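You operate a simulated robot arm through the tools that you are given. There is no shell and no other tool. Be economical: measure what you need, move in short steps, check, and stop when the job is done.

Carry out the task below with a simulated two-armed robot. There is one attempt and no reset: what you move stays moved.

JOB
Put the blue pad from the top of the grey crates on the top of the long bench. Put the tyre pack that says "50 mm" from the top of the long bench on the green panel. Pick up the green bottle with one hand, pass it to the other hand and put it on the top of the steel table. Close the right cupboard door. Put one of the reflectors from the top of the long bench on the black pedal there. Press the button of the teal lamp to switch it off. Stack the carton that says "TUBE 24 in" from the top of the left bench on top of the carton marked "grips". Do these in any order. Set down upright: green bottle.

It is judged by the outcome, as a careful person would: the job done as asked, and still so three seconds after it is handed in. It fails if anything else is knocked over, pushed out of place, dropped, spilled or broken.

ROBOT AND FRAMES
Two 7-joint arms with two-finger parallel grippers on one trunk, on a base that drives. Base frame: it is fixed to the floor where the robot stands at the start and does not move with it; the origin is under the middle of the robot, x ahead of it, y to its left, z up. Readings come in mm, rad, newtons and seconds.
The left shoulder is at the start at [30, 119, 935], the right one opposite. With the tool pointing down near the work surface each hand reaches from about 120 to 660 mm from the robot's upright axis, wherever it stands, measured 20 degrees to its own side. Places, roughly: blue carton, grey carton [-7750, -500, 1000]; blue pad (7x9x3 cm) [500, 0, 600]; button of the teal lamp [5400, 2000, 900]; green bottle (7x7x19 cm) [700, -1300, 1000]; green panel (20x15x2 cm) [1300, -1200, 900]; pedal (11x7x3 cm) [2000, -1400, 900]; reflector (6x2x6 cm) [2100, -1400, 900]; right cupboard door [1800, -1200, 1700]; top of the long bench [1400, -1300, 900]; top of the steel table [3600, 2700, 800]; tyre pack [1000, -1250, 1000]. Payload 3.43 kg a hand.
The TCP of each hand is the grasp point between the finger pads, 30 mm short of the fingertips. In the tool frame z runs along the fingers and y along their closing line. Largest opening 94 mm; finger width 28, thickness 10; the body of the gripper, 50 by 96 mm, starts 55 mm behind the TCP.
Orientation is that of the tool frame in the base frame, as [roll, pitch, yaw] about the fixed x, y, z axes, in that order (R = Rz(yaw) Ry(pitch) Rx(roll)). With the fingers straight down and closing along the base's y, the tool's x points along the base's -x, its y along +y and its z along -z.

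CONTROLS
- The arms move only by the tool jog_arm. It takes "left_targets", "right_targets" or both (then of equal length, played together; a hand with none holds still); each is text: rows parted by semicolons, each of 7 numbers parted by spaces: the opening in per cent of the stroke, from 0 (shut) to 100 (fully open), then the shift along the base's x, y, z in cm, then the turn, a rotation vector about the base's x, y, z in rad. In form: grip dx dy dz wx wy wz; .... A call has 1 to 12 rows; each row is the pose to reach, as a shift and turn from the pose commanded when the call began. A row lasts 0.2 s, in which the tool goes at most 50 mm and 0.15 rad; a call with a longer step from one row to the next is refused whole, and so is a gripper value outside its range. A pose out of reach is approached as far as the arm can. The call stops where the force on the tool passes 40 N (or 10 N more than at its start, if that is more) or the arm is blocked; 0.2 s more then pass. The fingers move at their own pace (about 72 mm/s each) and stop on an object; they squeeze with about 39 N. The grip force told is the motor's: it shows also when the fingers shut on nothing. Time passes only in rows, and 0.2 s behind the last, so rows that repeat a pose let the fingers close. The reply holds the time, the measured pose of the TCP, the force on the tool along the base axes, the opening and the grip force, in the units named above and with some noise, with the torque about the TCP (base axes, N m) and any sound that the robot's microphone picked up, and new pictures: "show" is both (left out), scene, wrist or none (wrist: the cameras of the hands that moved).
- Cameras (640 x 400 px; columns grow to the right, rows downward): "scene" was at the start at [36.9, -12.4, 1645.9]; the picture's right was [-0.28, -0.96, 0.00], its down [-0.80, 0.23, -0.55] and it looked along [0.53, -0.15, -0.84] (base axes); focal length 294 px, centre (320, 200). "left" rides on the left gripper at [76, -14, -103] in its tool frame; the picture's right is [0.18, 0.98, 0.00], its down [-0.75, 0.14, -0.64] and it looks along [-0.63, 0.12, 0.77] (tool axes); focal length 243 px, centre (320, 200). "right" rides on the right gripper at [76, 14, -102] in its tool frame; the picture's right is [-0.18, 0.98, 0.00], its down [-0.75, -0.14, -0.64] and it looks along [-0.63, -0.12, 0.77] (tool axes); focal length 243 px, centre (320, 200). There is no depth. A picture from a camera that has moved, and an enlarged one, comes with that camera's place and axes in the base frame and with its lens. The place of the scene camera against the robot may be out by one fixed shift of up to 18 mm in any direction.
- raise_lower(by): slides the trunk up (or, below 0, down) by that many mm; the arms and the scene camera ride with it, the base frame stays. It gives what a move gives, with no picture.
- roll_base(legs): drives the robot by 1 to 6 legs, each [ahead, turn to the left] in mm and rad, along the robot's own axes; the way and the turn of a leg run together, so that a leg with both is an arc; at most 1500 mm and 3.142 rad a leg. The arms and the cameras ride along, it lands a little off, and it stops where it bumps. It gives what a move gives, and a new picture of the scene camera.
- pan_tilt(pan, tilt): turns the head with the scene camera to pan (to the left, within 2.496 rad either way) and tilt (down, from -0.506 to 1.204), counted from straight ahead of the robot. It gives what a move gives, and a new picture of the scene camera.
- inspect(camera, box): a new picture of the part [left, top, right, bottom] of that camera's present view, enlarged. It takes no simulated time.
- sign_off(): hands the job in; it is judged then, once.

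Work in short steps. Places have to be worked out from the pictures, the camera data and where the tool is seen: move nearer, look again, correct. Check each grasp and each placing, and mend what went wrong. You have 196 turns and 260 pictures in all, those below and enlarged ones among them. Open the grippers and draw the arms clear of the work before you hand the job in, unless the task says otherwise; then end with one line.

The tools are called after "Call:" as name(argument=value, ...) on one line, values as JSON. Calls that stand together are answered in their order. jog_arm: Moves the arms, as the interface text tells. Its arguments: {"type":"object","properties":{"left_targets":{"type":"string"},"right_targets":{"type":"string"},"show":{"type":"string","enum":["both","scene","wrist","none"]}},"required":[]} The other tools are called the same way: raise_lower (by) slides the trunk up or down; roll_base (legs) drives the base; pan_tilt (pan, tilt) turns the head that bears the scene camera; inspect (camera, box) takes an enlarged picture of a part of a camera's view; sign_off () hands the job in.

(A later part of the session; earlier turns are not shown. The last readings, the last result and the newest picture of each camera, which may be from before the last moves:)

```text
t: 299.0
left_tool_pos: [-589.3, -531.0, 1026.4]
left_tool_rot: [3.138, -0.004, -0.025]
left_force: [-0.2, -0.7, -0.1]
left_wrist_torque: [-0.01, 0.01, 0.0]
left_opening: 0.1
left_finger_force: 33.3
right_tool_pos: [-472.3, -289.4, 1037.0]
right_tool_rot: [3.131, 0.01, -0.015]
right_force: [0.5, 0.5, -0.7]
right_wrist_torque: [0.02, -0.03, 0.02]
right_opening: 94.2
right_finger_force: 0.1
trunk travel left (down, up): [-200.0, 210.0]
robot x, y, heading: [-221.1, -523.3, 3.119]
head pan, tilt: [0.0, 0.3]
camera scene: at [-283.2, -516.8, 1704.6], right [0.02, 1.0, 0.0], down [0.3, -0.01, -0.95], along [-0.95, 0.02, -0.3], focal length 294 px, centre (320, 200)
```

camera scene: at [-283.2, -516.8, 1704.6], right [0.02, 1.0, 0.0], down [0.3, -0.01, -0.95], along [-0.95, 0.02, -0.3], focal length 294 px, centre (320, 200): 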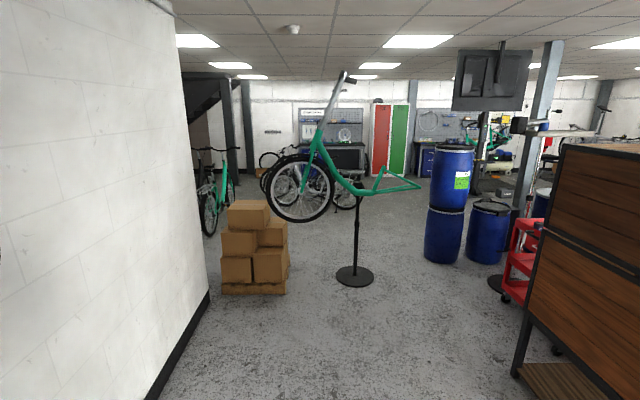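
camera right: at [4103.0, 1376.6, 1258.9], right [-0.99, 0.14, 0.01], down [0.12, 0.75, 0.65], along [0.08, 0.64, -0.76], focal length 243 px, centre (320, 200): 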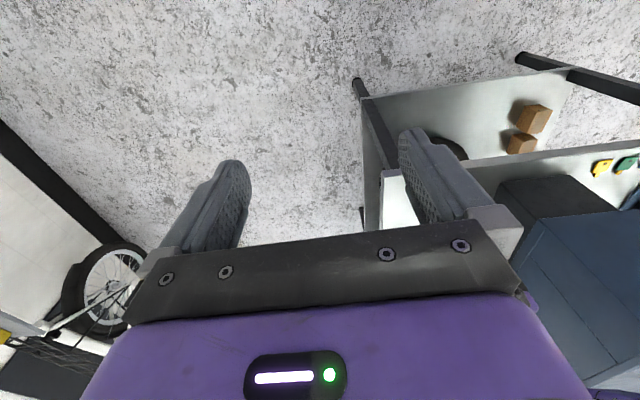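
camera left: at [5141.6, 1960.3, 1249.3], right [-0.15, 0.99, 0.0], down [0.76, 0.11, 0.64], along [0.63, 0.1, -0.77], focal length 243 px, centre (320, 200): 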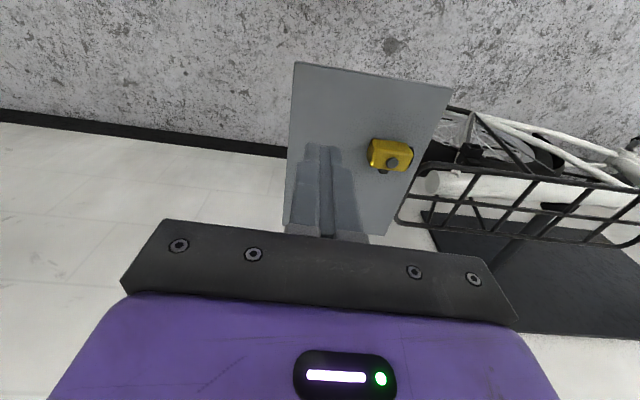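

The far pegboard bench is the left bench, but a bike on a stand, barrels and cartons block the direct line. I look around for a passage.

Call:
pan_tilt(pan=-0.75, tilt=0.3)

Call:
inspect(camera="scene", box=[0, 60, 320, 320])

```text
t: 300.1
left_tool_pos: [-590.0, -531.5, 1025.4]
left_tool_rot: [3.141, -0.003, -0.025]
left_force: [0.1, -0.6, -0.8]
left_wrist_torque: [0.03, 0.03, -0.01]
left_opening: 0.0
left_finger_force: 32.7
right_tool_pos: [-473.0, -290.4, 1037.2]
right_tool_rot: [3.13, 0.012, -0.015]
right_force: [0.3, -0.9, 0.7]
right_wrist_torque: [-0.01, 0.0, 0.01]
right_opening: 93.8
right_finger_force: 0.1
trunk travel left (down, up): [-200.0, 210.0]
robot x, y, heading: [-221.8, -524.1, 3.122]
head pan, tilt: [-0.75, 0.3]
camera scene: at [-256.8, -453.8, 1704.7], right [0.7, 0.72, 0.0], down [0.21, -0.21, -0.96], along [-0.69, 0.67, -0.3], focal length 294 px, centre (320, 200)
```

scene: 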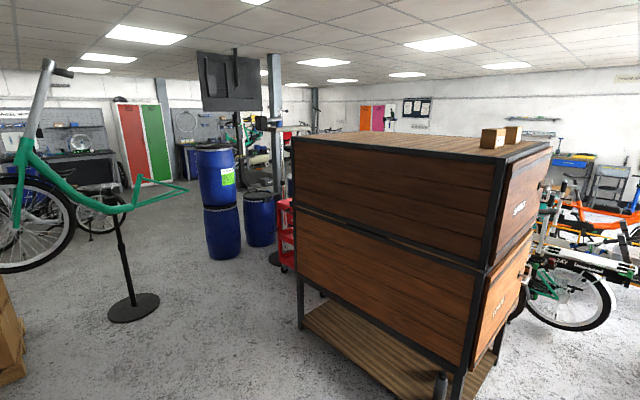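

```text
1.54 times, centred on (160, 190) of scene
camera zoom: at [-256.8, -453.8, 1704.7], right [0.7, 0.72, 0.0], down [0.21, -0.21, -0.96], along [-0.69, 0.67, -0.3], focal length 452 px, centre (566, 215)
```

zoom: 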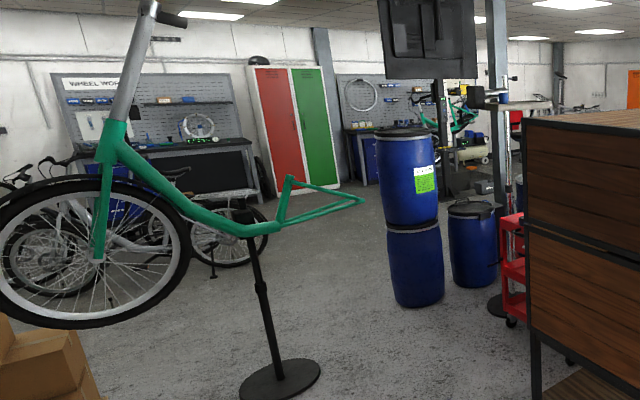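

I judge the only close gap is between the bike's rear stay and the stacked barrels. I drive nearer to measure it, trunk raised so that the arms are above the frame.

Call:
roll_base(legs=[[0, -0.437], [900, 0], [800, 0]])

Call:
pan_tilt(pan=0.1, tilt=0.5)

```text
t: 310.0
left_tool_pos: [-2069.5, 416.4, 1025.7]
left_tool_rot: [3.139, -0.005, -0.495]
left_force: [-0.8, 1.2, 0.7]
left_wrist_torque: [0.01, -0.03, 0.0]
left_opening: 0.1
left_finger_force: 33.0
right_tool_pos: [-1854.7, 577.1, 1037.1]
right_tool_rot: [3.13, 0.011, -0.485]
right_force: [-0.3, 0.4, -0.5]
right_wrist_torque: [0.02, -0.03, -0.03]
right_opening: 93.8
right_finger_force: 0.1
trunk travel left (down, up): [-200.0, 210.0]
robot x, y, heading: [-1734.2, 256.2, 2.648]
head pan, tilt: [-0.75, 0.3]
camera scene: at [-1739.7, 334.5, 1704.7], right [0.95, 0.32, 0.0], down [0.1, -0.28, -0.96], along [-0.31, 0.9, -0.3], focal length 294 px, centre (320, 200)
```

scene: 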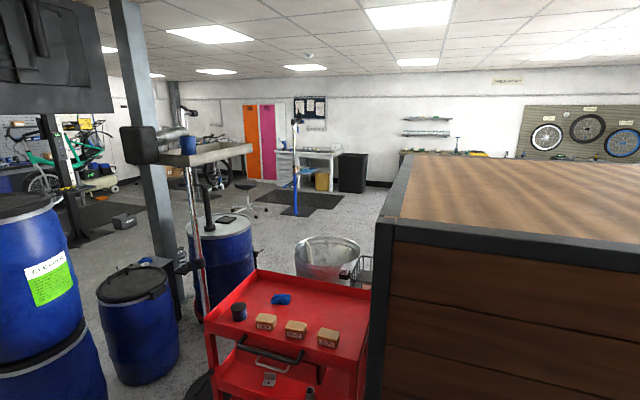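

```text
t: 311.2
left_tool_pos: [-2068.6, 415.9, 1025.8]
left_tool_rot: [3.14, -0.004, -0.495]
left_force: [-0.8, 0.0, 0.2]
left_wrist_torque: [0.04, 0.01, -0.03]
left_opening: 0.0
left_finger_force: 33.1
right_tool_pos: [-1854.4, 577.5, 1038.1]
right_tool_rot: [3.13, 0.01, -0.485]
right_force: [-0.1, 0.6, 0.0]
right_wrist_torque: [0.0, -0.01, 0.01]
right_opening: 94.1
right_finger_force: 0.1
trunk travel left (down, up): [-200.0, 210.0]
robot x, y, heading: [-1736.1, 255.5, 2.644]
head pan, tilt: [0.099, 0.499]
camera scene: at [-1793.1, 280.7, 1686.3], right [0.38, 0.92, 0.0], down [0.44, -0.18, -0.88], along [-0.81, 0.34, -0.48], focal length 294 px, centre (320, 200)
```

scene: 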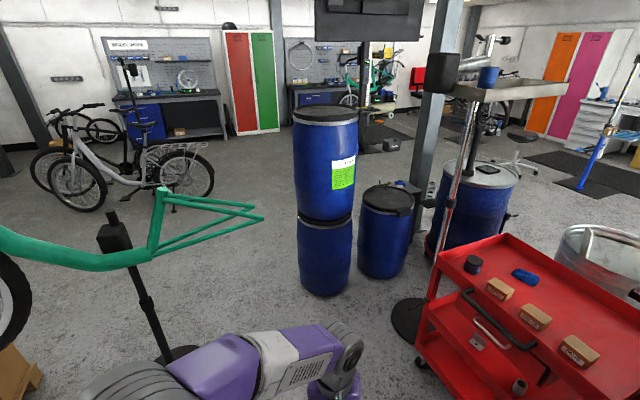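

The tail of the bike is at (-2887,461, z≈1027), the barrel centre near (-3469,1034) and r≈215, so the gap is about 600 mm. I raise the trunk fully and lift the hands, so that only the slim base and trunk pass at that height.

Call:
raise_lower(by=205)

Call:
jog_arm(left_targets="0 0 0 4 0 0 0; 0 0 0 8 0 0 0; 0 0 0 12 0 0 0; 0 0 0 12 0 0 0", right_targets="60 -1 -2 4 0 0 0; 60 -2 -4 8 0 0 0; 60 -3 -6 12 0 0 0; 60 -3 -6 12 0 0 0", show="none")

Call:
roll_base(legs=[[0, 0.06], [623, 0], [0, -0.48], [428, 0], [0, 1.249]])

```text
t: 313.4
left_tool_pos: [-2069.6, 415.2, 1230.1]
left_tool_rot: [3.14, -0.004, -0.496]
left_force: [0.0, -0.1, -1.2]
left_wrist_torque: [0.0, 0.02, 0.02]
left_opening: 0.0
left_finger_force: 32.9
right_tool_pos: [-1854.9, 576.8, 1241.1]
right_tool_rot: [3.131, 0.01, -0.486]
right_force: [0.2, 1.0, 0.0]
right_wrist_torque: [0.01, -0.02, -0.01]
right_opening: 94.1
right_finger_force: 0.1
trunk travel left (down, up): [-405.0, 5.0]
robot x, y, heading: [-1732.6, 251.8, 2.651]
head pan, tilt: [0.099, 0.499]
```

```text
t: 314.4
left_tool_pos: [-2067.5, 417.7, 1353.4]
left_tool_rot: [3.139, -0.005, -0.497]
left_force: [0.0, -0.4, -0.5]
left_wrist_torque: [0.03, 0.02, 0.01]
left_opening: 0.2
left_finger_force: 32.9
right_tool_pos: [-1883.6, 516.2, 1362.7]
right_tool_rot: [3.13, 0.012, -0.485]
right_force: [0.1, 0.2, 0.8]
right_wrist_torque: [-0.02, 0.03, 0.08]
right_opening: 56.1
right_finger_force: 0.1
trunk travel left (down, up): [-405.0, 5.0]
robot x, y, heading: [-1732.3, 250.3, 2.651]
head pan, tilt: [0.099, 0.499]
```

```text
t: 321.8
left_tool_pos: [-2770.2, 1092.0, 1356.4]
left_tool_rot: [-3.141, -0.003, -0.945]
left_force: [0.8, 0.1, -0.1]
left_wrist_torque: [0.03, 0.0, 0.03]
left_opening: 0.0
left_finger_force: 33.1
right_tool_pos: [-2569.1, 1112.9, 1364.6]
right_tool_rot: [3.137, 0.024, -0.913]
right_force: [0.0, -0.9, 0.4]
right_wrist_torque: [0.03, -0.01, -0.02]
right_opening: 56.5
right_finger_force: 0.1
trunk travel left (down, up): [-405.0, 5.0]
robot x, y, heading: [-2545.5, 822.6, 2.226]
head pan, tilt: [0.099, 0.499]
stopped in leg 4: the robot was blocked; the commanded pose is now the measured one
camera scene: at [-2587.2, 852.6, 1891.7], right [0.73, 0.68, 0.01], down [0.33, -0.34, -0.88], along [-0.6, 0.65, -0.47], focal length 294 px, centre (320, 200)
```

scene: 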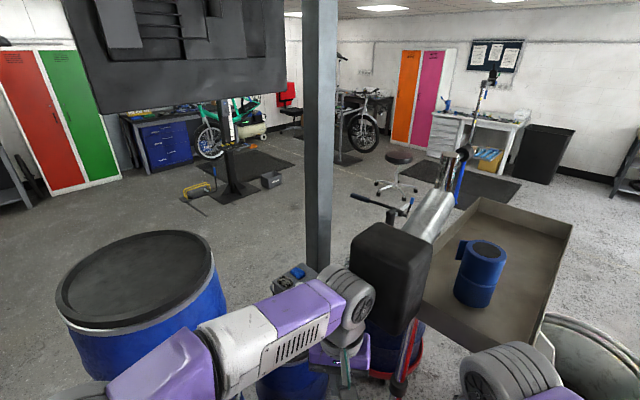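

The robot was blocked; the hand or base is up against the workstand or cart. I back off and look at what was touched.

Call:
roll_base(legs=[[-120, 0]])

Call:
pan_tilt(pan=-0.2, tilt=0.75)

```text
t: 323.0
left_tool_pos: [-2702.6, 1013.5, 1350.7]
left_tool_rot: [3.134, -0.015, -0.94]
left_force: [-0.4, -0.5, -0.2]
left_wrist_torque: [0.0, -0.03, -0.02]
left_opening: 0.1
left_finger_force: 32.8
right_tool_pos: [-2500.3, 1032.3, 1360.4]
right_tool_rot: [3.13, 0.012, -0.913]
right_force: [0.6, -0.8, -0.4]
right_wrist_torque: [0.03, 0.0, 0.0]
right_opening: 56.4
right_finger_force: 0.1
trunk travel left (down, up): [-405.0, 5.0]
robot x, y, heading: [-2473.0, 731.0, 2.228]
head pan, tilt: [0.099, 0.499]
camera scene: at [-2517.7, 779.1, 1891.3], right [0.73, 0.68, 0.0], down [0.33, -0.35, -0.88], along [-0.6, 0.64, -0.48], focal length 294 px, centre (320, 200)
```

scene: 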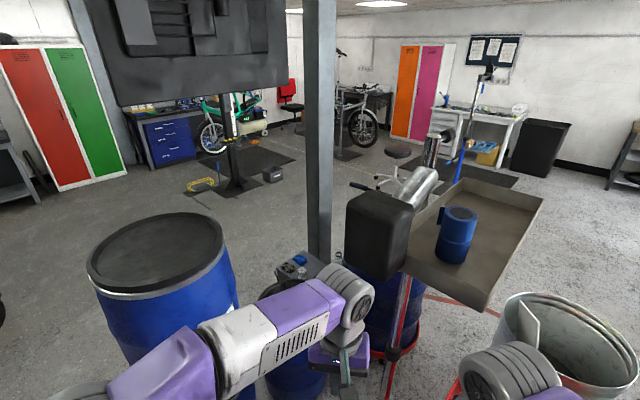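

```text
t: 323.8
left_tool_pos: [-2701.5, 1014.6, 1352.4]
left_tool_rot: [3.135, -0.016, -0.939]
left_force: [-0.2, 0.2, 0.6]
left_wrist_torque: [0.01, -0.01, -0.01]
left_opening: 0.0
left_finger_force: 33.0
right_tool_pos: [-2498.7, 1034.4, 1360.4]
right_tool_rot: [3.133, 0.011, -0.912]
right_force: [-0.1, 0.5, -0.7]
right_wrist_torque: [0.01, 0.05, 0.0]
right_opening: 56.4
right_finger_force: 0.1
trunk travel left (down, up): [-405.0, 5.0]
robot x, y, heading: [-2475.4, 728.2, 2.226]
head pan, tilt: [-0.201, 0.75]
camera scene: at [-2491.3, 789.0, 1869.4], right [0.9, 0.44, 0.0], down [0.3, -0.61, -0.73], along [-0.32, 0.66, -0.68], focal length 294 px, centre (320, 200)
```

scene: 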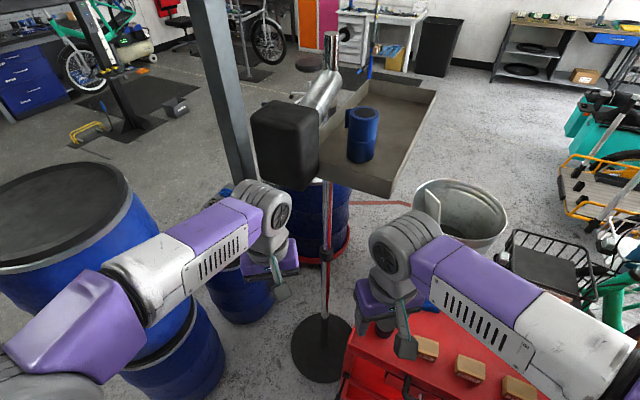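

Triangulating before and after shows the workstand clamp (-2741,1182, z≈1590) was touched by the wrist but did not move. I now turn left toward the gap and creep ahead.

Call:
roll_base(legs=[[0, 1.0], [300, 0]])

Call:
pan_tilt(pan=0.0, tilt=0.9)

```text
t: 328.4
left_tool_pos: [-3128.5, 663.4, 1351.3]
left_tool_rot: [3.135, -0.015, 0.063]
left_force: [-0.7, -0.9, -0.4]
left_wrist_torque: [-0.03, 0.0, 0.0]
left_opening: 0.2
left_finger_force: 32.6
right_tool_pos: [-3035.8, 844.5, 1361.2]
right_tool_rot: [3.131, 0.01, 0.091]
right_force: [0.0, -0.2, 0.1]
right_wrist_torque: [0.01, 0.01, 0.0]
right_opening: 56.4
right_finger_force: 0.0
trunk travel left (down, up): [-405.0, 5.0]
robot x, y, heading: [-2768.0, 702.2, -3.057]
head pan, tilt: [-0.201, 0.75]
camera scene: at [-2820.1, 723.3, 1869.4], right [0.11, 0.99, 0.0], down [0.68, -0.08, -0.73], along [-0.73, 0.08, -0.68], focal length 294 px, centre (320, 200)
```

scene: 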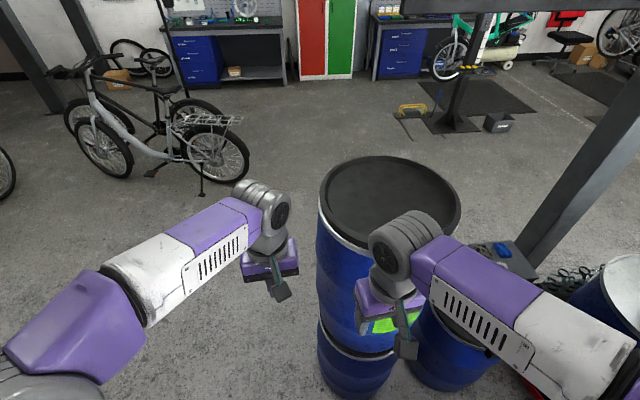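

```text
t: 329.1
left_tool_pos: [-3130.3, 663.7, 1351.7]
left_tool_rot: [3.136, -0.015, 0.064]
left_force: [0.9, -0.4, 0.0]
left_wrist_torque: [0.0, -0.02, 0.02]
left_opening: 0.0
left_finger_force: 33.3
right_tool_pos: [-3037.2, 843.9, 1361.8]
right_tool_rot: [3.132, 0.011, 0.091]
right_force: [-0.4, -0.2, 0.4]
right_wrist_torque: [0.0, 0.03, -0.02]
right_opening: 56.6
right_finger_force: 0.1
trunk travel left (down, up): [-405.0, 5.0]
robot x, y, heading: [-2767.9, 702.5, -3.057]
head pan, tilt: [0.0, 0.901]
camera scene: at [-2813.9, 707.3, 1857.4], right [-0.09, 1.0, 0.0], down [0.78, 0.07, -0.62], along [-0.62, -0.05, -0.78], focal length 294 px, centre (320, 200)
```

scene: 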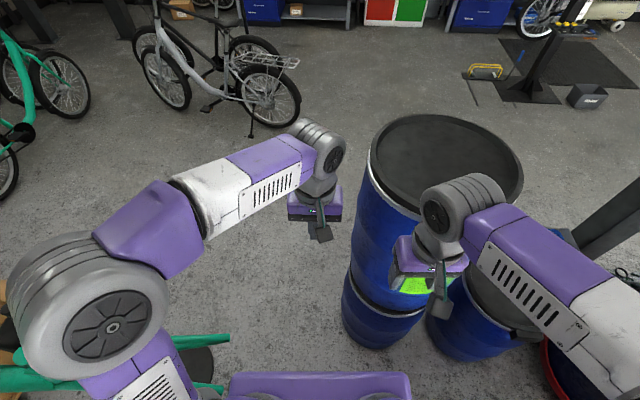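

Clearances look as computed. I advance into the gap, turn left, and go on through.

Call:
roll_base(legs=[[360, 0], [0, 0.65]])

```text
t: 330.9
left_tool_pos: [-3373.4, 644.0, 1349.6]
left_tool_rot: [3.136, -0.022, 0.051]
left_force: [-1.0, -0.7, 0.1]
left_wrist_torque: [0.03, -0.07, 0.01]
left_opening: 0.2
left_finger_force: 33.5
right_tool_pos: [-3277.9, 824.4, 1359.9]
right_tool_rot: [3.131, 0.005, 0.079]
right_force: [-0.9, 1.2, 0.5]
right_wrist_torque: [0.0, -0.1, -0.01]
right_opening: 56.3
right_finger_force: 0.0
trunk travel left (down, up): [-405.0, 5.0]
robot x, y, heading: [-3004.5, 675.3, -3.068]
head pan, tilt: [0.0, 0.901]
stopped in leg 1: the robot was blocked; the commanded pose is now the measured one
camera scene: at [-3059.2, 682.7, 1857.1], right [-0.07, 1.0, 0.0], down [0.79, 0.06, -0.62], along [-0.61, -0.04, -0.79], focal length 294 px, centre (320, 200)
```

scene: 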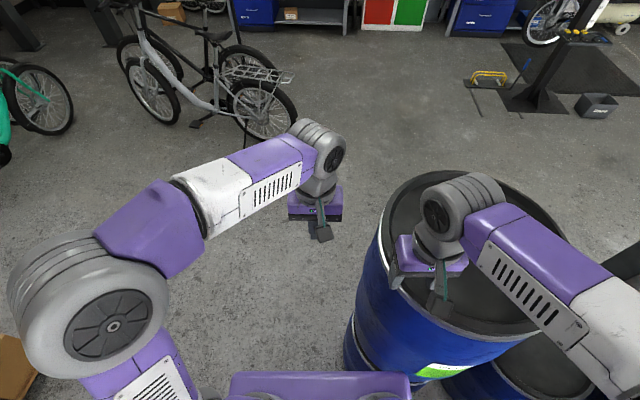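

Blocked again. I look down to the left to see whether the frame tail is touching the trunk.

Call:
pan_tilt(pan=1.4, tilt=1.0)

Call:
pan_tilt(pan=-0.8, tilt=1.1)

```text
t: 332.5
left_tool_pos: [-3366.2, 645.3, 1350.7]
left_tool_rot: [3.135, -0.015, 0.049]
left_force: [0.0, -0.3, 0.3]
left_wrist_torque: [0.03, 0.0, 0.01]
left_opening: 0.1
left_finger_force: 32.8
right_tool_pos: [-3272.3, 824.6, 1360.7]
right_tool_rot: [3.132, 0.01, 0.077]
right_force: [0.4, 0.4, -0.2]
right_wrist_torque: [0.0, 0.02, -0.03]
right_opening: 56.3
right_finger_force: 0.1
trunk travel left (down, up): [-405.0, 5.0]
robot x, y, heading: [-3007.9, 681.4, -3.072]
head pan, tilt: [1.4, 1.0]
camera scene: at [-2982.1, 619.8, 1850.2], right [-0.99, 0.1, 0.0], down [0.08, 0.84, -0.54], along [-0.05, -0.54, -0.84], focal length 294 px, centre (320, 200)
```

scene: 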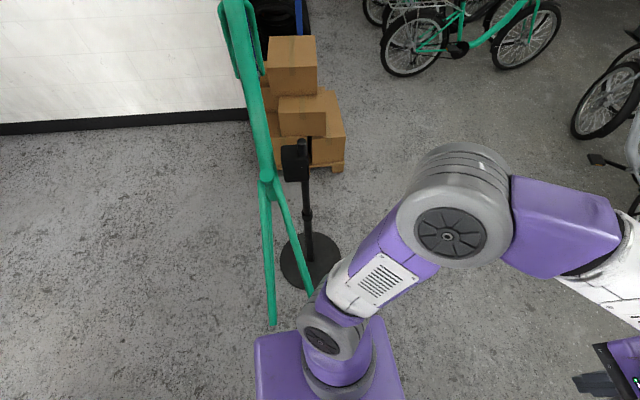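

```text
t: 334.5
left_tool_pos: [-3365.2, 645.8, 1350.8]
left_tool_rot: [3.135, -0.017, 0.05]
left_force: [0.1, 0.3, 0.6]
left_wrist_torque: [-0.01, -0.02, 0.01]
left_opening: 0.0
left_finger_force: 32.7
right_tool_pos: [-3270.0, 823.7, 1361.8]
right_tool_rot: [3.133, 0.012, 0.076]
right_force: [-1.1, 0.2, 0.0]
right_wrist_torque: [-0.01, -0.02, -0.01]
right_opening: 56.6
right_finger_force: 0.0
trunk travel left (down, up): [-405.0, 5.0]
robot x, y, heading: [-3002.2, 678.2, -3.07]
head pan, tilt: [-0.799, 1.1]
camera scene: at [-3021.8, 731.0, 1843.6], right [0.67, 0.75, 0.0], down [0.67, -0.59, -0.45], along [-0.34, 0.3, -0.89], focal length 294 px, centre (320, 200)
```

scene: 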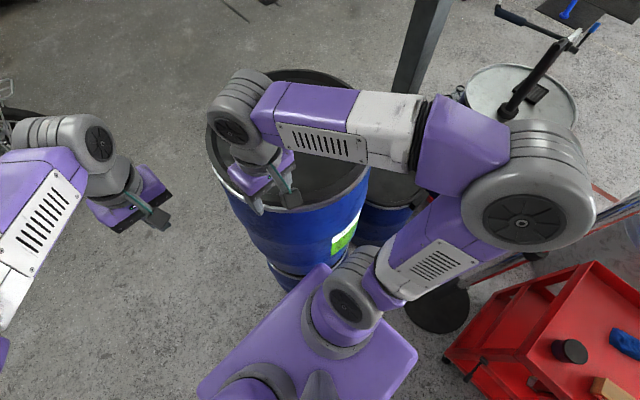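

The two stay ends are at about (-2879,468) and (-2980,465), brushing the chest plate (half-width ≈210). I back out, offset 40–60 mm toward the barrels, and try again.

Call:
roll_base(legs=[[-250, 0], [0, -0.203], [298, 0]])

Call:
pan_tilt(pan=1.4, tilt=1.0)

```text
t: 338.9
left_tool_pos: [-3409.0, 773.4, 1351.8]
left_tool_rot: [3.137, -0.013, -0.152]
left_force: [0.2, 0.0, -1.0]
left_wrist_torque: [0.04, 0.03, -0.01]
left_opening: 0.2
left_finger_force: 33.2
right_tool_pos: [-3277.0, 928.8, 1361.3]
right_tool_rot: [3.131, 0.012, -0.125]
right_force: [0.3, -0.6, 0.1]
right_wrist_torque: [-0.01, 0.0, -0.03]
right_opening: 56.2
right_finger_force: 0.0
trunk travel left (down, up): [-405.0, 5.0]
robot x, y, heading: [-3045.1, 733.0, 3.007]
head pan, tilt: [-0.799, 1.1]
stopped in leg 3: the robot was blocked; the commanded pose is now the measured one
camera scene: at [-3054.0, 786.5, 1843.6], right [0.81, 0.59, 0.0], down [0.53, -0.72, -0.45], along [-0.27, 0.37, -0.89], focal length 294 px, centre (320, 200)
```

scene: 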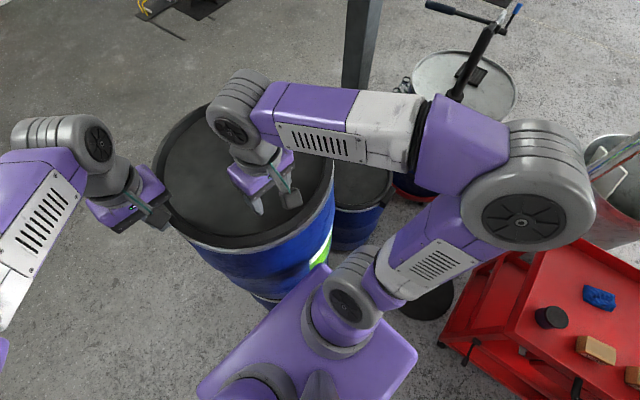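

```text
t: 341.0
left_tool_pos: [-3409.0, 774.4, 1351.1]
left_tool_rot: [3.136, -0.015, -0.156]
left_force: [-0.3, -0.6, -0.4]
left_wrist_torque: [-0.02, 0.01, -0.02]
left_opening: 0.2
left_finger_force: 33.6
right_tool_pos: [-3278.2, 930.2, 1361.3]
right_tool_rot: [3.132, 0.01, -0.128]
right_force: [-0.8, 0.2, 0.2]
right_wrist_torque: [-0.01, -0.01, -0.04]
right_opening: 56.3
right_finger_force: 0.0
trunk travel left (down, up): [-405.0, 5.0]
robot x, y, heading: [-3046.5, 733.1, 3.007]
head pan, tilt: [1.4, 1.0]
camera scene: at [-3039.3, 670.1, 1850.2], right [-0.95, 0.3, 0.0], down [0.26, 0.8, -0.54], along [-0.16, -0.51, -0.84], focal length 294 px, centre (320, 200)
```

scene: 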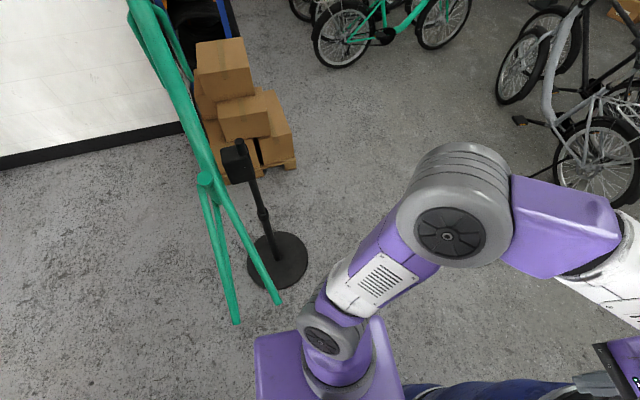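

Both stay ends are clear now but the base touches the barrel. The gap leaves almost no margin and risks toppling the bike, so I abandon it and take the wide way around the far side of the room. First I reverse out.

Call:
roll_base(legs=[[-600, 0], [0, 2.733], [877, 0], [0, 0.09], [1640, 0]])

```text
refused: 1640 is not a number from -1500 to 1500
```

Call:
roll_base(legs=[[-600, 0], [0, 2.733], [877, 0], [0, 0.09], [1300, 0]])

```text
t: 361.6
left_tool_pos: [-242.1, -577.6, 1350.7]
left_tool_rot: [3.135, -0.013, 2.641]
left_force: [0.0, -0.3, 0.9]
left_wrist_torque: [-0.01, 0.02, -0.02]
left_opening: 0.0
left_finger_force: 32.8
right_tool_pos: [-417.5, -680.8, 1361.7]
right_tool_rot: [3.133, 0.012, 2.67]
right_force: [0.2, 0.9, 0.6]
right_wrist_torque: [-0.03, 0.0, -0.01]
right_opening: 56.4
right_finger_force: 0.0
trunk travel left (down, up): [-405.0, 5.0]
robot x, y, heading: [-568.1, -417.7, -0.474]
head pan, tilt: [1.4, 1.0]
camera scene: at [-554.8, -340.5, 1850.2], right [0.8, -0.61, 0.0], down [-0.51, -0.67, -0.54], along [0.33, 0.43, -0.84], focal length 294 px, centre (320, 200)
```

scene: 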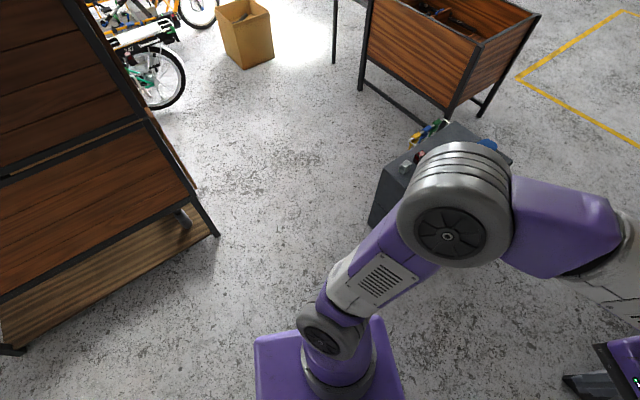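

There is an open corridor between the cabinet and the crates/planter toward +y. I look along it.

Call:
pan_tilt(pan=1.7, tilt=0.4)

```text
t: 362.6
left_tool_pos: [-242.1, -578.3, 1351.3]
left_tool_rot: [3.134, -0.016, 2.642]
left_force: [0.6, -0.2, -0.3]
left_wrist_torque: [-0.01, 0.0, 0.03]
left_opening: 0.0
left_finger_force: 32.8
right_tool_pos: [-418.4, -680.0, 1363.3]
right_tool_rot: [3.131, 0.012, 2.671]
right_force: [-0.9, -0.2, -0.7]
right_wrist_torque: [0.0, 0.01, -0.02]
right_opening: 56.1
right_finger_force: 0.1
trunk travel left (down, up): [-405.0, 5.0]
robot x, y, heading: [-569.8, -416.8, -0.476]
head pan, tilt: [1.7, 0.4]
camera scene: at [-565.1, -308.9, 1900.3], right [0.94, -0.34, 0.0], down [-0.13, -0.37, -0.92], along [0.32, 0.86, -0.39], focal length 294 px, centre (320, 200)
```

scene: 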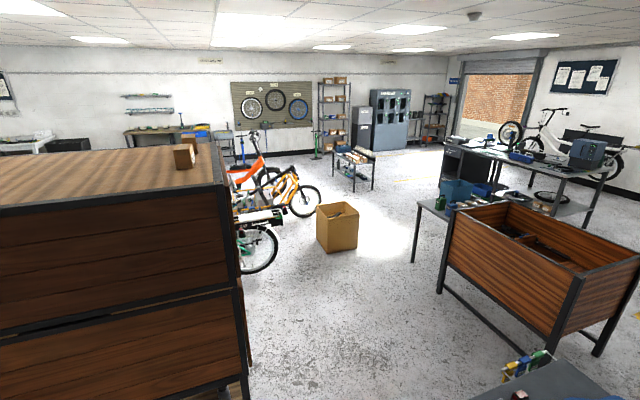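

Passages beside the big box are narrow; the eastern way past the planter is wide. I drive there and look across the far side.

Call:
roll_base(legs=[[0, 0.45], [1450, 0], [1450, 0], [340, 0], [0, 1.58], [1400, 0]])

Call:
roll_base(legs=[[900, 0]])

Call:
pan_tilt(pan=0.9, tilt=0.35)

```text
t: 390.0
left_tool_pos: [2666.3, 1306.6, 1351.6]
left_tool_rot: [3.134, -0.013, -1.63]
left_force: [0.5, 0.1, 0.6]
left_wrist_torque: [0.02, 0.04, 0.01]
left_opening: 0.2
left_finger_force: 33.0
right_tool_pos: [2833.7, 1191.9, 1361.7]
right_tool_rot: [3.13, 0.013, -1.603]
right_force: [-0.3, 0.2, -0.5]
right_wrist_torque: [-0.02, -0.01, -0.01]
right_opening: 56.2
right_finger_force: 0.2
trunk travel left (down, up): [-405.0, 5.0]
robot x, y, heading: [2661.1, 942.3, 1.533]
head pan, tilt: [1.7, 0.4]
camera scene: at [2566.1, 911.5, 1900.4], right [-0.09, 1.0, 0.0], down [0.39, 0.03, -0.92], along [-0.92, -0.08, -0.39], focal length 294 px, centre (320, 200)
```

scene: 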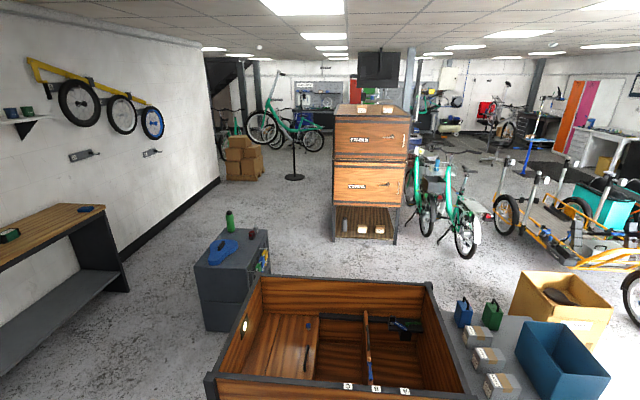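

```text
t: 394.8
left_tool_pos: [2705.1, 2219.4, 1350.7]
left_tool_rot: [3.136, -0.012, -1.631]
left_force: [-0.2, -0.8, 0.5]
left_wrist_torque: [0.0, -0.02, 0.03]
left_opening: 0.2
left_finger_force: 32.8
right_tool_pos: [2872.3, 2103.3, 1362.2]
right_tool_rot: [3.132, 0.014, -1.602]
right_force: [1.1, -0.2, 0.4]
right_wrist_torque: [0.0, 0.04, -0.02]
right_opening: 56.3
right_finger_force: 0.1
trunk travel left (down, up): [-405.0, 5.0]
robot x, y, heading: [2700.7, 1854.1, 1.53]
head pan, tilt: [1.7, 0.4]
camera scene: at [2603.8, 1823.3, 1900.4], right [-0.09, 1.0, 0.0], down [0.39, 0.03, -0.92], along [-0.92, -0.08, -0.39], focal length 294 px, centre (320, 200)
```

scene: 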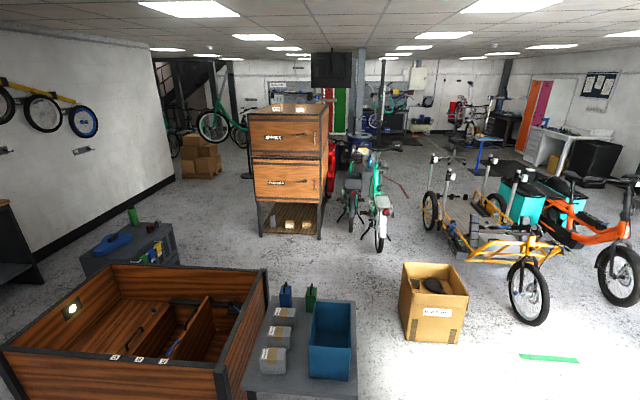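

```text
t: 395.9
left_tool_pos: [2704.7, 2219.4, 1350.8]
left_tool_rot: [3.136, -0.015, -1.631]
left_force: [0.5, -0.7, -0.5]
left_wrist_torque: [-0.01, 0.0, -0.02]
left_opening: 0.0
left_finger_force: 32.6
right_tool_pos: [2872.7, 2103.9, 1361.8]
right_tool_rot: [3.131, 0.012, -1.604]
right_force: [-0.6, -0.3, -0.5]
right_wrist_torque: [-0.01, 0.04, 0.02]
right_opening: 56.1
right_finger_force: 0.0
trunk travel left (down, up): [-405.0, 5.0]
robot x, y, heading: [2696.8, 1853.4, 1.534]
head pan, tilt: [0.901, 0.351]
camera scene: at [2625.6, 1892.5, 1905.0], right [0.65, 0.76, 0.0], down [0.26, -0.22, -0.94], along [-0.71, 0.61, -0.34], focal length 294 px, centre (320, 200)
```

scene: 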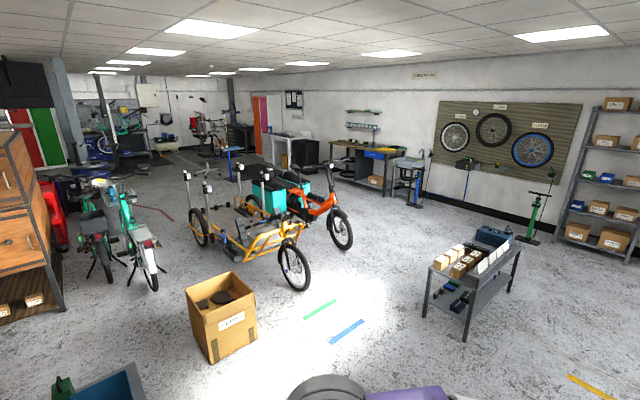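

Now I see a wide route: between the small cart and the trike, then along the far wall. I drive to about (1150,3300), then toward (950,5300).

Call:
roll_base(legs=[[0, 0.856], [1100, 0], [1018, 0], [0, -0.72], [1000, 0], [1000, 0]])

Call:
pan_tilt(pan=1.5, tilt=0.35)

```text
t: 420.1
left_tool_pos: [818.6, 5621.4, 1350.7]
left_tool_rot: [3.137, -0.014, -1.46]
left_force: [-0.4, -0.6, 0.1]
left_wrist_torque: [0.0, -0.02, 0.01]
left_opening: 0.2
left_finger_force: 33.6
right_tool_pos: [1004.4, 5537.4, 1362.1]
right_tool_rot: [3.132, 0.012, -1.431]
right_force: [0.1, 0.2, -0.6]
right_wrist_torque: [0.02, 0.0, 0.0]
right_opening: 56.7
right_finger_force: 0.1
trunk travel left (down, up): [-405.0, 5.0]
robot x, y, heading: [878.5, 5262.0, 1.698]
head pan, tilt: [0.901, 0.351]
camera scene: at [798.7, 5286.9, 1905.0], right [0.51, 0.86, 0.0], down [0.29, -0.18, -0.94], along [-0.81, 0.48, -0.34], focal length 294 px, centre (320, 200)
```

scene: 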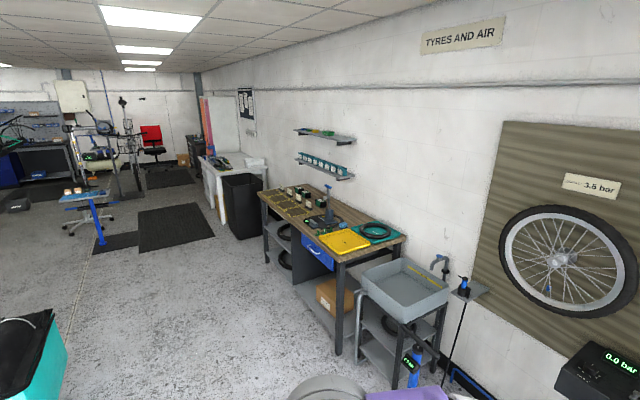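

```text
t: 421.1
left_tool_pos: [820.1, 5622.9, 1350.8]
left_tool_rot: [3.137, -0.014, -1.46]
left_force: [0.1, -0.2, 0.7]
left_wrist_torque: [-0.01, 0.02, 0.01]
left_opening: 0.0
left_finger_force: 32.6
right_tool_pos: [1004.9, 5536.5, 1361.2]
right_tool_rot: [3.131, 0.01, -1.431]
right_force: [-0.7, -0.5, -0.4]
right_wrist_torque: [0.0, 0.02, 0.01]
right_opening: 56.5
right_finger_force: 0.0
trunk travel left (down, up): [-405.0, 5.0]
robot x, y, heading: [870.8, 5261.2, 1.701]
head pan, tilt: [1.499, 0.351]
camera scene: at [785.6, 5233.8, 1905.0], right [-0.06, 1.0, 0.0], down [0.34, 0.02, -0.94], along [-0.94, -0.05, -0.34], focal length 294 px, centre (320, 200)
```

scene: 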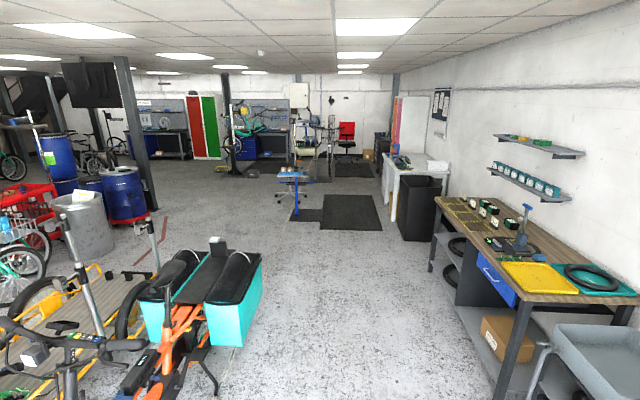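

The far-wall corridor is wide open. I drive west along y≈5250 to x≈−2500.

Call:
roll_base(legs=[[0, 1.455], [1150, 0], [1120, 0], [1100, 0], [0, 0.7]])

Call:
pan_tilt(pan=0.0, tilt=0.35)

```text
t: 443.0
left_tool_pos: [-2779.6, 4953.9, 1351.2]
left_tool_rot: [3.137, -0.013, 0.697]
left_force: [-0.4, -0.1, 0.6]
left_wrist_torque: [0.0, -0.01, 0.03]
left_opening: 0.3
left_finger_force: 32.9
right_tool_pos: [-2809.4, 5154.8, 1362.1]
right_tool_rot: [3.131, 0.014, 0.722]
right_force: [0.4, 0.1, 0.1]
right_wrist_torque: [-0.02, 0.0, 0.0]
right_opening: 56.4
right_finger_force: 0.1
trunk travel left (down, up): [-405.0, 5.0]
robot x, y, heading: [-2513.8, 5194.9, -2.432]
head pan, tilt: [1.499, 0.351]
camera scene: at [-2431.7, 5151.5, 1905.0], right [-0.8, -0.6, 0.0], down [-0.21, 0.28, -0.94], along [0.56, -0.75, -0.34], focal length 294 px, centre (320, 200)
```

scene: 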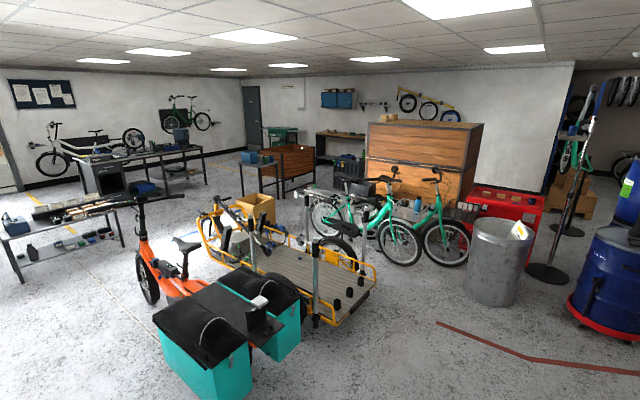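

```text
t: 444.6
left_tool_pos: [-2779.8, 4954.1, 1350.6]
left_tool_rot: [3.136, -0.014, 0.697]
left_force: [-0.1, 0.3, 0.0]
left_wrist_torque: [0.0, -0.02, 0.0]
left_opening: 0.0
left_finger_force: 33.1
right_tool_pos: [-2810.2, 5155.9, 1361.5]
right_tool_rot: [3.132, 0.011, 0.722]
right_force: [0.0, -0.1, 0.0]
right_wrist_torque: [-0.01, 0.02, -0.02]
right_opening: 56.7
right_finger_force: 0.0
trunk travel left (down, up): [-405.0, 5.0]
robot x, y, heading: [-2509.3, 5200.4, -2.428]
head pan, tilt: [0.0, 0.351]
camera scene: at [-2557.8, 5165.0, 1905.0], right [-0.66, 0.76, 0.0], down [0.26, 0.23, -0.94], along [-0.71, -0.62, -0.34], focal length 294 px, centre (320, 200)
```

scene: 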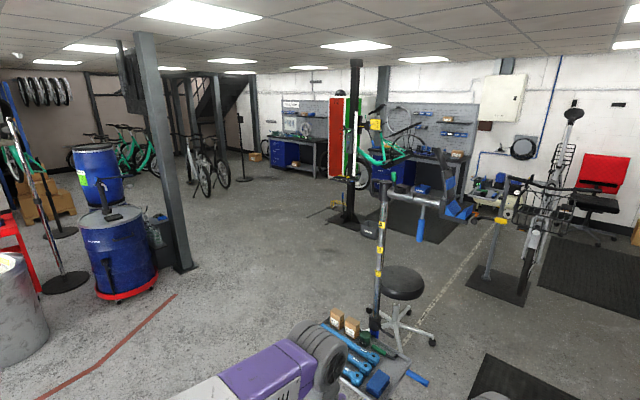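

The way between the pillar and the lift is clear. I skirt the tool stand and drive toward (−4750,2250).

Call:
roll_base(legs=[[0, 0.618], [1235, 0], [0, -0.6], [1310, 0], [1310, 0]])

```text
t: 466.5
left_tool_pos: [-5067.8, 2066.2, 1350.5]
left_tool_rot: [3.136, -0.013, 0.678]
left_force: [0.1, -0.7, 0.1]
left_wrist_torque: [0.03, -0.01, -0.02]
left_opening: 0.0
left_finger_force: 32.7
right_tool_pos: [-5096.8, 2266.3, 1362.0]
right_tool_rot: [3.132, 0.013, 0.708]
right_force: [-0.7, 0.1, 0.4]
right_wrist_torque: [0.0, -0.01, -0.01]
right_opening: 56.3
right_finger_force: 0.1
trunk travel left (down, up): [-405.0, 5.0]
robot x, y, heading: [-4796.1, 2305.9, -2.443]
head pan, tilt: [0.0, 0.351]
camera scene: at [-4843.7, 2271.6, 1905.0], right [-0.64, 0.77, 0.0], down [0.26, 0.22, -0.94], along [-0.72, -0.6, -0.34], focal length 294 px, centre (320, 200)
```

scene: 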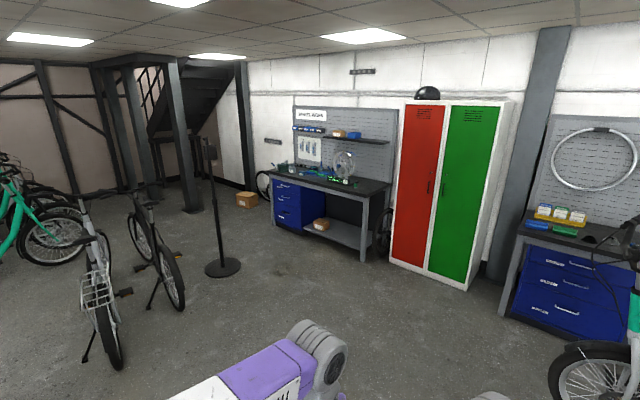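

The left bench (x≈−7550 front) is ahead. I zoom in on its top.

Call:
inspect(camera="scene", box=[255, 100, 415, 220])

```text
3.33 times, centred on (335, 160) of scene
camera zoom: at [-4843.7, 2271.6, 1905.0], right [-0.64, 0.77, 0.0], down [0.26, 0.22, -0.94], along [-0.72, -0.6, -0.34], focal length 979 px, centre (270, 333)
```

zoom: 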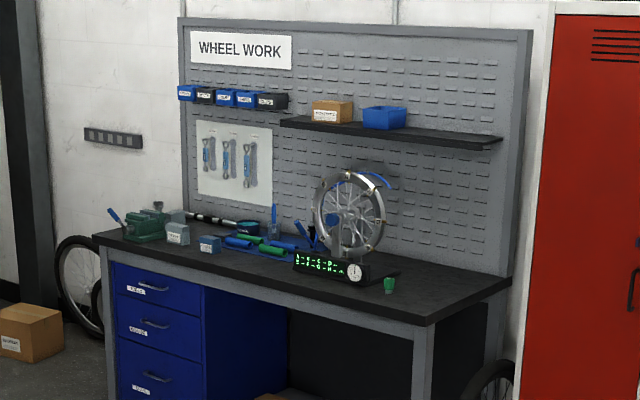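

I drive round to the front of the bench, keeping clear of the stand at (−6411,−546).

Call:
roll_base(legs=[[0, -0.047], [1450, 0], [1440, 0], [0, 0.87], [1000, 0], [0, -1.52]])

Call:
pan_tilt(pan=0.0, tilt=0.85)

```text
t: 487.3
left_tool_pos: [-7236.0, -707.3, 1349.8]
left_tool_rot: [3.137, -0.016, 1.445]
left_force: [0.9, -0.7, 0.6]
left_wrist_torque: [0.09, 0.0, -0.02]
left_opening: 0.2
left_finger_force: 32.5
right_tool_pos: [-7394.1, -581.8, 1361.7]
right_tool_rot: [3.131, 0.01, 1.471]
right_force: [0.5, -0.4, -0.7]
right_wrist_torque: [0.08, 0.01, 0.01]
right_opening: 56.2
right_finger_force: 0.1
trunk travel left (down, up): [-405.0, 5.0]
robot x, y, heading: [-7205.7, -341.2, -1.679]
head pan, tilt: [0.0, 0.351]
stopped in leg 5: the robot was blocked; the commanded pose is now the measured one
camera scene: at [-7212.3, -401.7, 1904.6], right [-0.99, 0.11, 0.0], down [0.04, 0.35, -0.94], along [-0.1, -0.93, -0.35], focal length 294 px, centre (320, 200)
```

scene: 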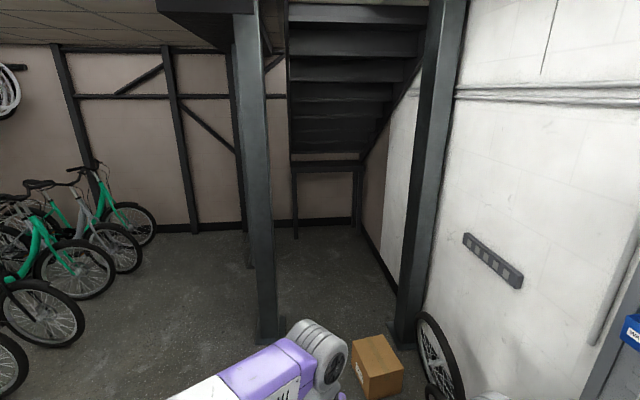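

```text
t: 488.2
left_tool_pos: [-7235.2, -704.2, 1351.0]
left_tool_rot: [3.136, -0.015, 1.443]
left_force: [-0.9, 0.2, -0.5]
left_wrist_torque: [0.0, 0.0, 0.01]
left_opening: 0.1
left_finger_force: 32.9
right_tool_pos: [-7393.9, -577.3, 1362.5]
right_tool_rot: [3.13, 0.012, 1.47]
right_force: [-0.4, 1.1, 0.3]
right_wrist_torque: [0.03, -0.03, -0.02]
right_opening: 56.6
right_finger_force: 0.0
trunk travel left (down, up): [-405.0, 5.0]
robot x, y, heading: [-7204.7, -340.1, -1.674]
head pan, tilt: [0.0, 0.85]
camera scene: at [-7210.0, -381.3, 1861.3], right [-0.99, 0.11, 0.0], down [0.08, 0.75, -0.66], along [-0.07, -0.66, -0.75], focal length 294 px, centre (320, 200)
```

scene: 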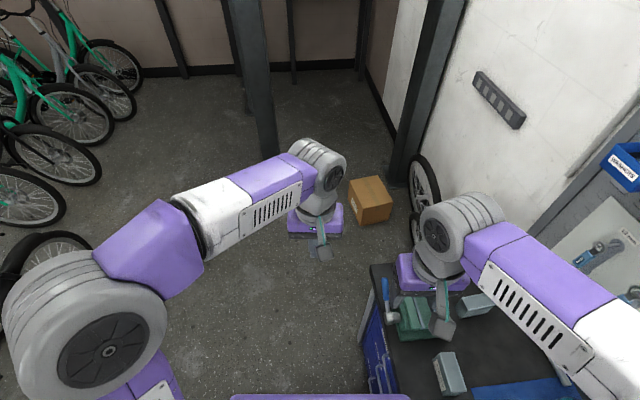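

The base grazed the bench front (edge at x≈−7440). I back off, move out slightly, and turn to face the bench squarely.

Call:
roll_base(legs=[[-150, 0], [0, 0.4], [340, 0], [0, -1.867]])

Call:
raise_lower(by=-205)

Call:
pan_tilt(pan=0.0, tilt=0.8)

```text
t: 497.2
left_tool_pos: [-7454.4, -507.9, 1352.1]
left_tool_rot: [3.137, -0.015, -0.054]
left_force: [-0.2, 0.2, 0.7]
left_wrist_torque: [0.01, 0.0, 0.0]
left_opening: 0.0
left_finger_force: 32.5
right_tool_pos: [-7340.5, -341.0, 1362.3]
right_tool_rot: [3.132, 0.011, -0.026]
right_force: [0.4, -0.3, 0.5]
right_wrist_torque: [-0.03, 0.03, -0.01]
right_opening: 56.5
right_finger_force: 0.0
trunk travel left (down, up): [-405.0, 5.0]
robot x, y, heading: [-7090.0, -514.5, 3.104]
head pan, tilt: [0.0, 0.85]
camera scene: at [-7139.1, -504.9, 1861.3], right [0.04, 1.0, 0.0], down [0.75, -0.03, -0.66], along [-0.66, 0.02, -0.75], focal length 294 px, centre (320, 200)
```

scene: 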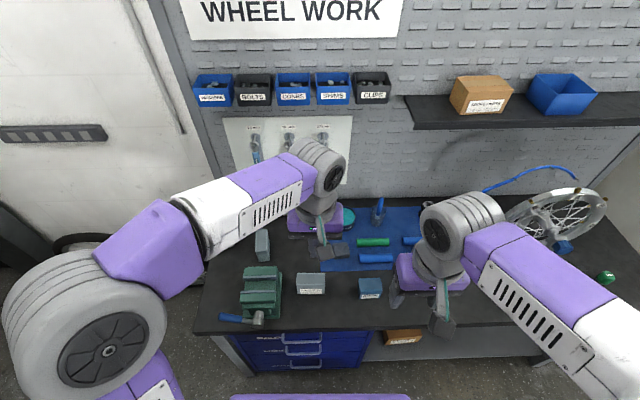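

```text
t: 499.4
left_tool_pos: [-7454.3, -509.2, 1146.5]
left_tool_rot: [3.138, -0.012, -0.055]
left_force: [0.9, 0.5, 0.4]
left_wrist_torque: [-0.03, -0.01, -0.01]
left_opening: 0.1
left_finger_force: 32.8
right_tool_pos: [-7340.7, -341.3, 1158.0]
right_tool_rot: [3.132, 0.013, -0.025]
right_force: [-1.2, 0.7, -0.2]
right_wrist_torque: [0.0, -0.04, -0.01]
right_opening: 56.2
right_finger_force: 0.1
trunk travel left (down, up): [-200.0, 210.0]
robot x, y, heading: [-7088.0, -513.3, 3.106]
head pan, tilt: [0.0, 0.85]
```

```text
t: 500.0
left_tool_pos: [-7455.0, -509.4, 1147.4]
left_tool_rot: [3.136, -0.014, -0.054]
left_force: [-0.3, 0.2, 0.4]
left_wrist_torque: [-0.01, 0.0, 0.02]
left_opening: 0.2
left_finger_force: 33.1
right_tool_pos: [-7341.3, -341.5, 1158.3]
right_tool_rot: [3.131, 0.013, -0.025]
right_force: [0.0, -0.7, 0.0]
right_wrist_torque: [0.01, -0.03, 0.0]
right_opening: 56.4
right_finger_force: 0.0
trunk travel left (down, up): [-200.0, 210.0]
robot x, y, heading: [-7089.5, -511.9, 3.101]
head pan, tilt: [0.0, 0.799]
camera scene: at [-7141.6, -504.8, 1660.3], right [0.04, 1.0, 0.0], down [0.72, -0.03, -0.7], along [-0.7, 0.03, -0.72], focal length 294 px, centre (320, 200)
```

scene: 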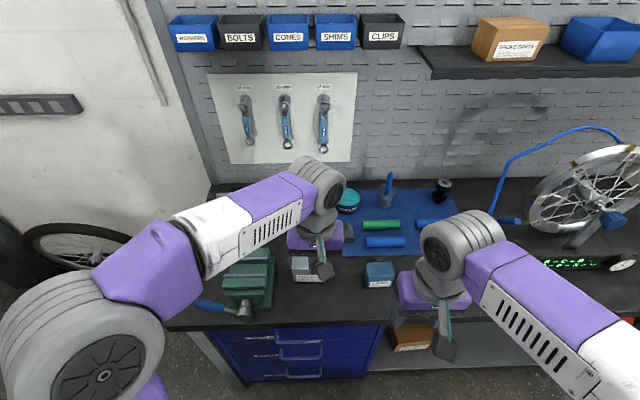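

I see cartons in front of me: two grey ones and a blue. I zoom to read the labels.

Call:
inspect(camera="scene", box=[240, 220, 420, 320])

Call:
inspect(camera="left", box=[0, 0, 640, 400])

```text
3.56 times, centred on (330, 270) of scene
camera zoom: at [-7141.6, -504.8, 1660.3], right [0.04, 1.0, 0.0], down [0.72, -0.03, -0.7], along [-0.7, 0.03, -0.72], focal length 1044 px, centre (284, -49)
```

zoom: 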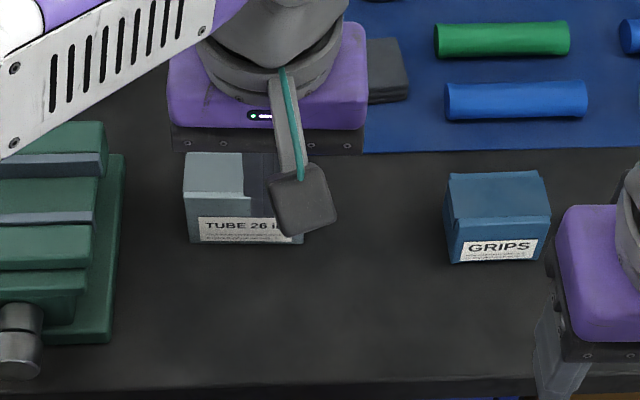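

```text
1.00 times, centred on (320, 200) of left (not enlarged: the box is as wide or as high as the picture)
camera zoom: at [-7379.3, -498.6, 1250.2], right [0.13, -0.99, 0.01], down [-0.77, -0.1, 0.63], along [-0.63, -0.09, -0.77], focal length 243 px, centre (320, 200)
```

zoom: 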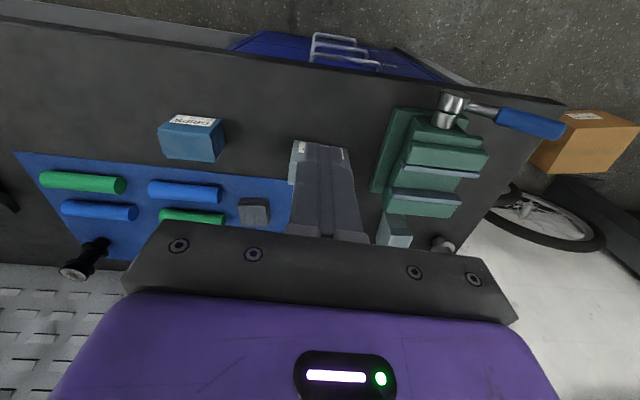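

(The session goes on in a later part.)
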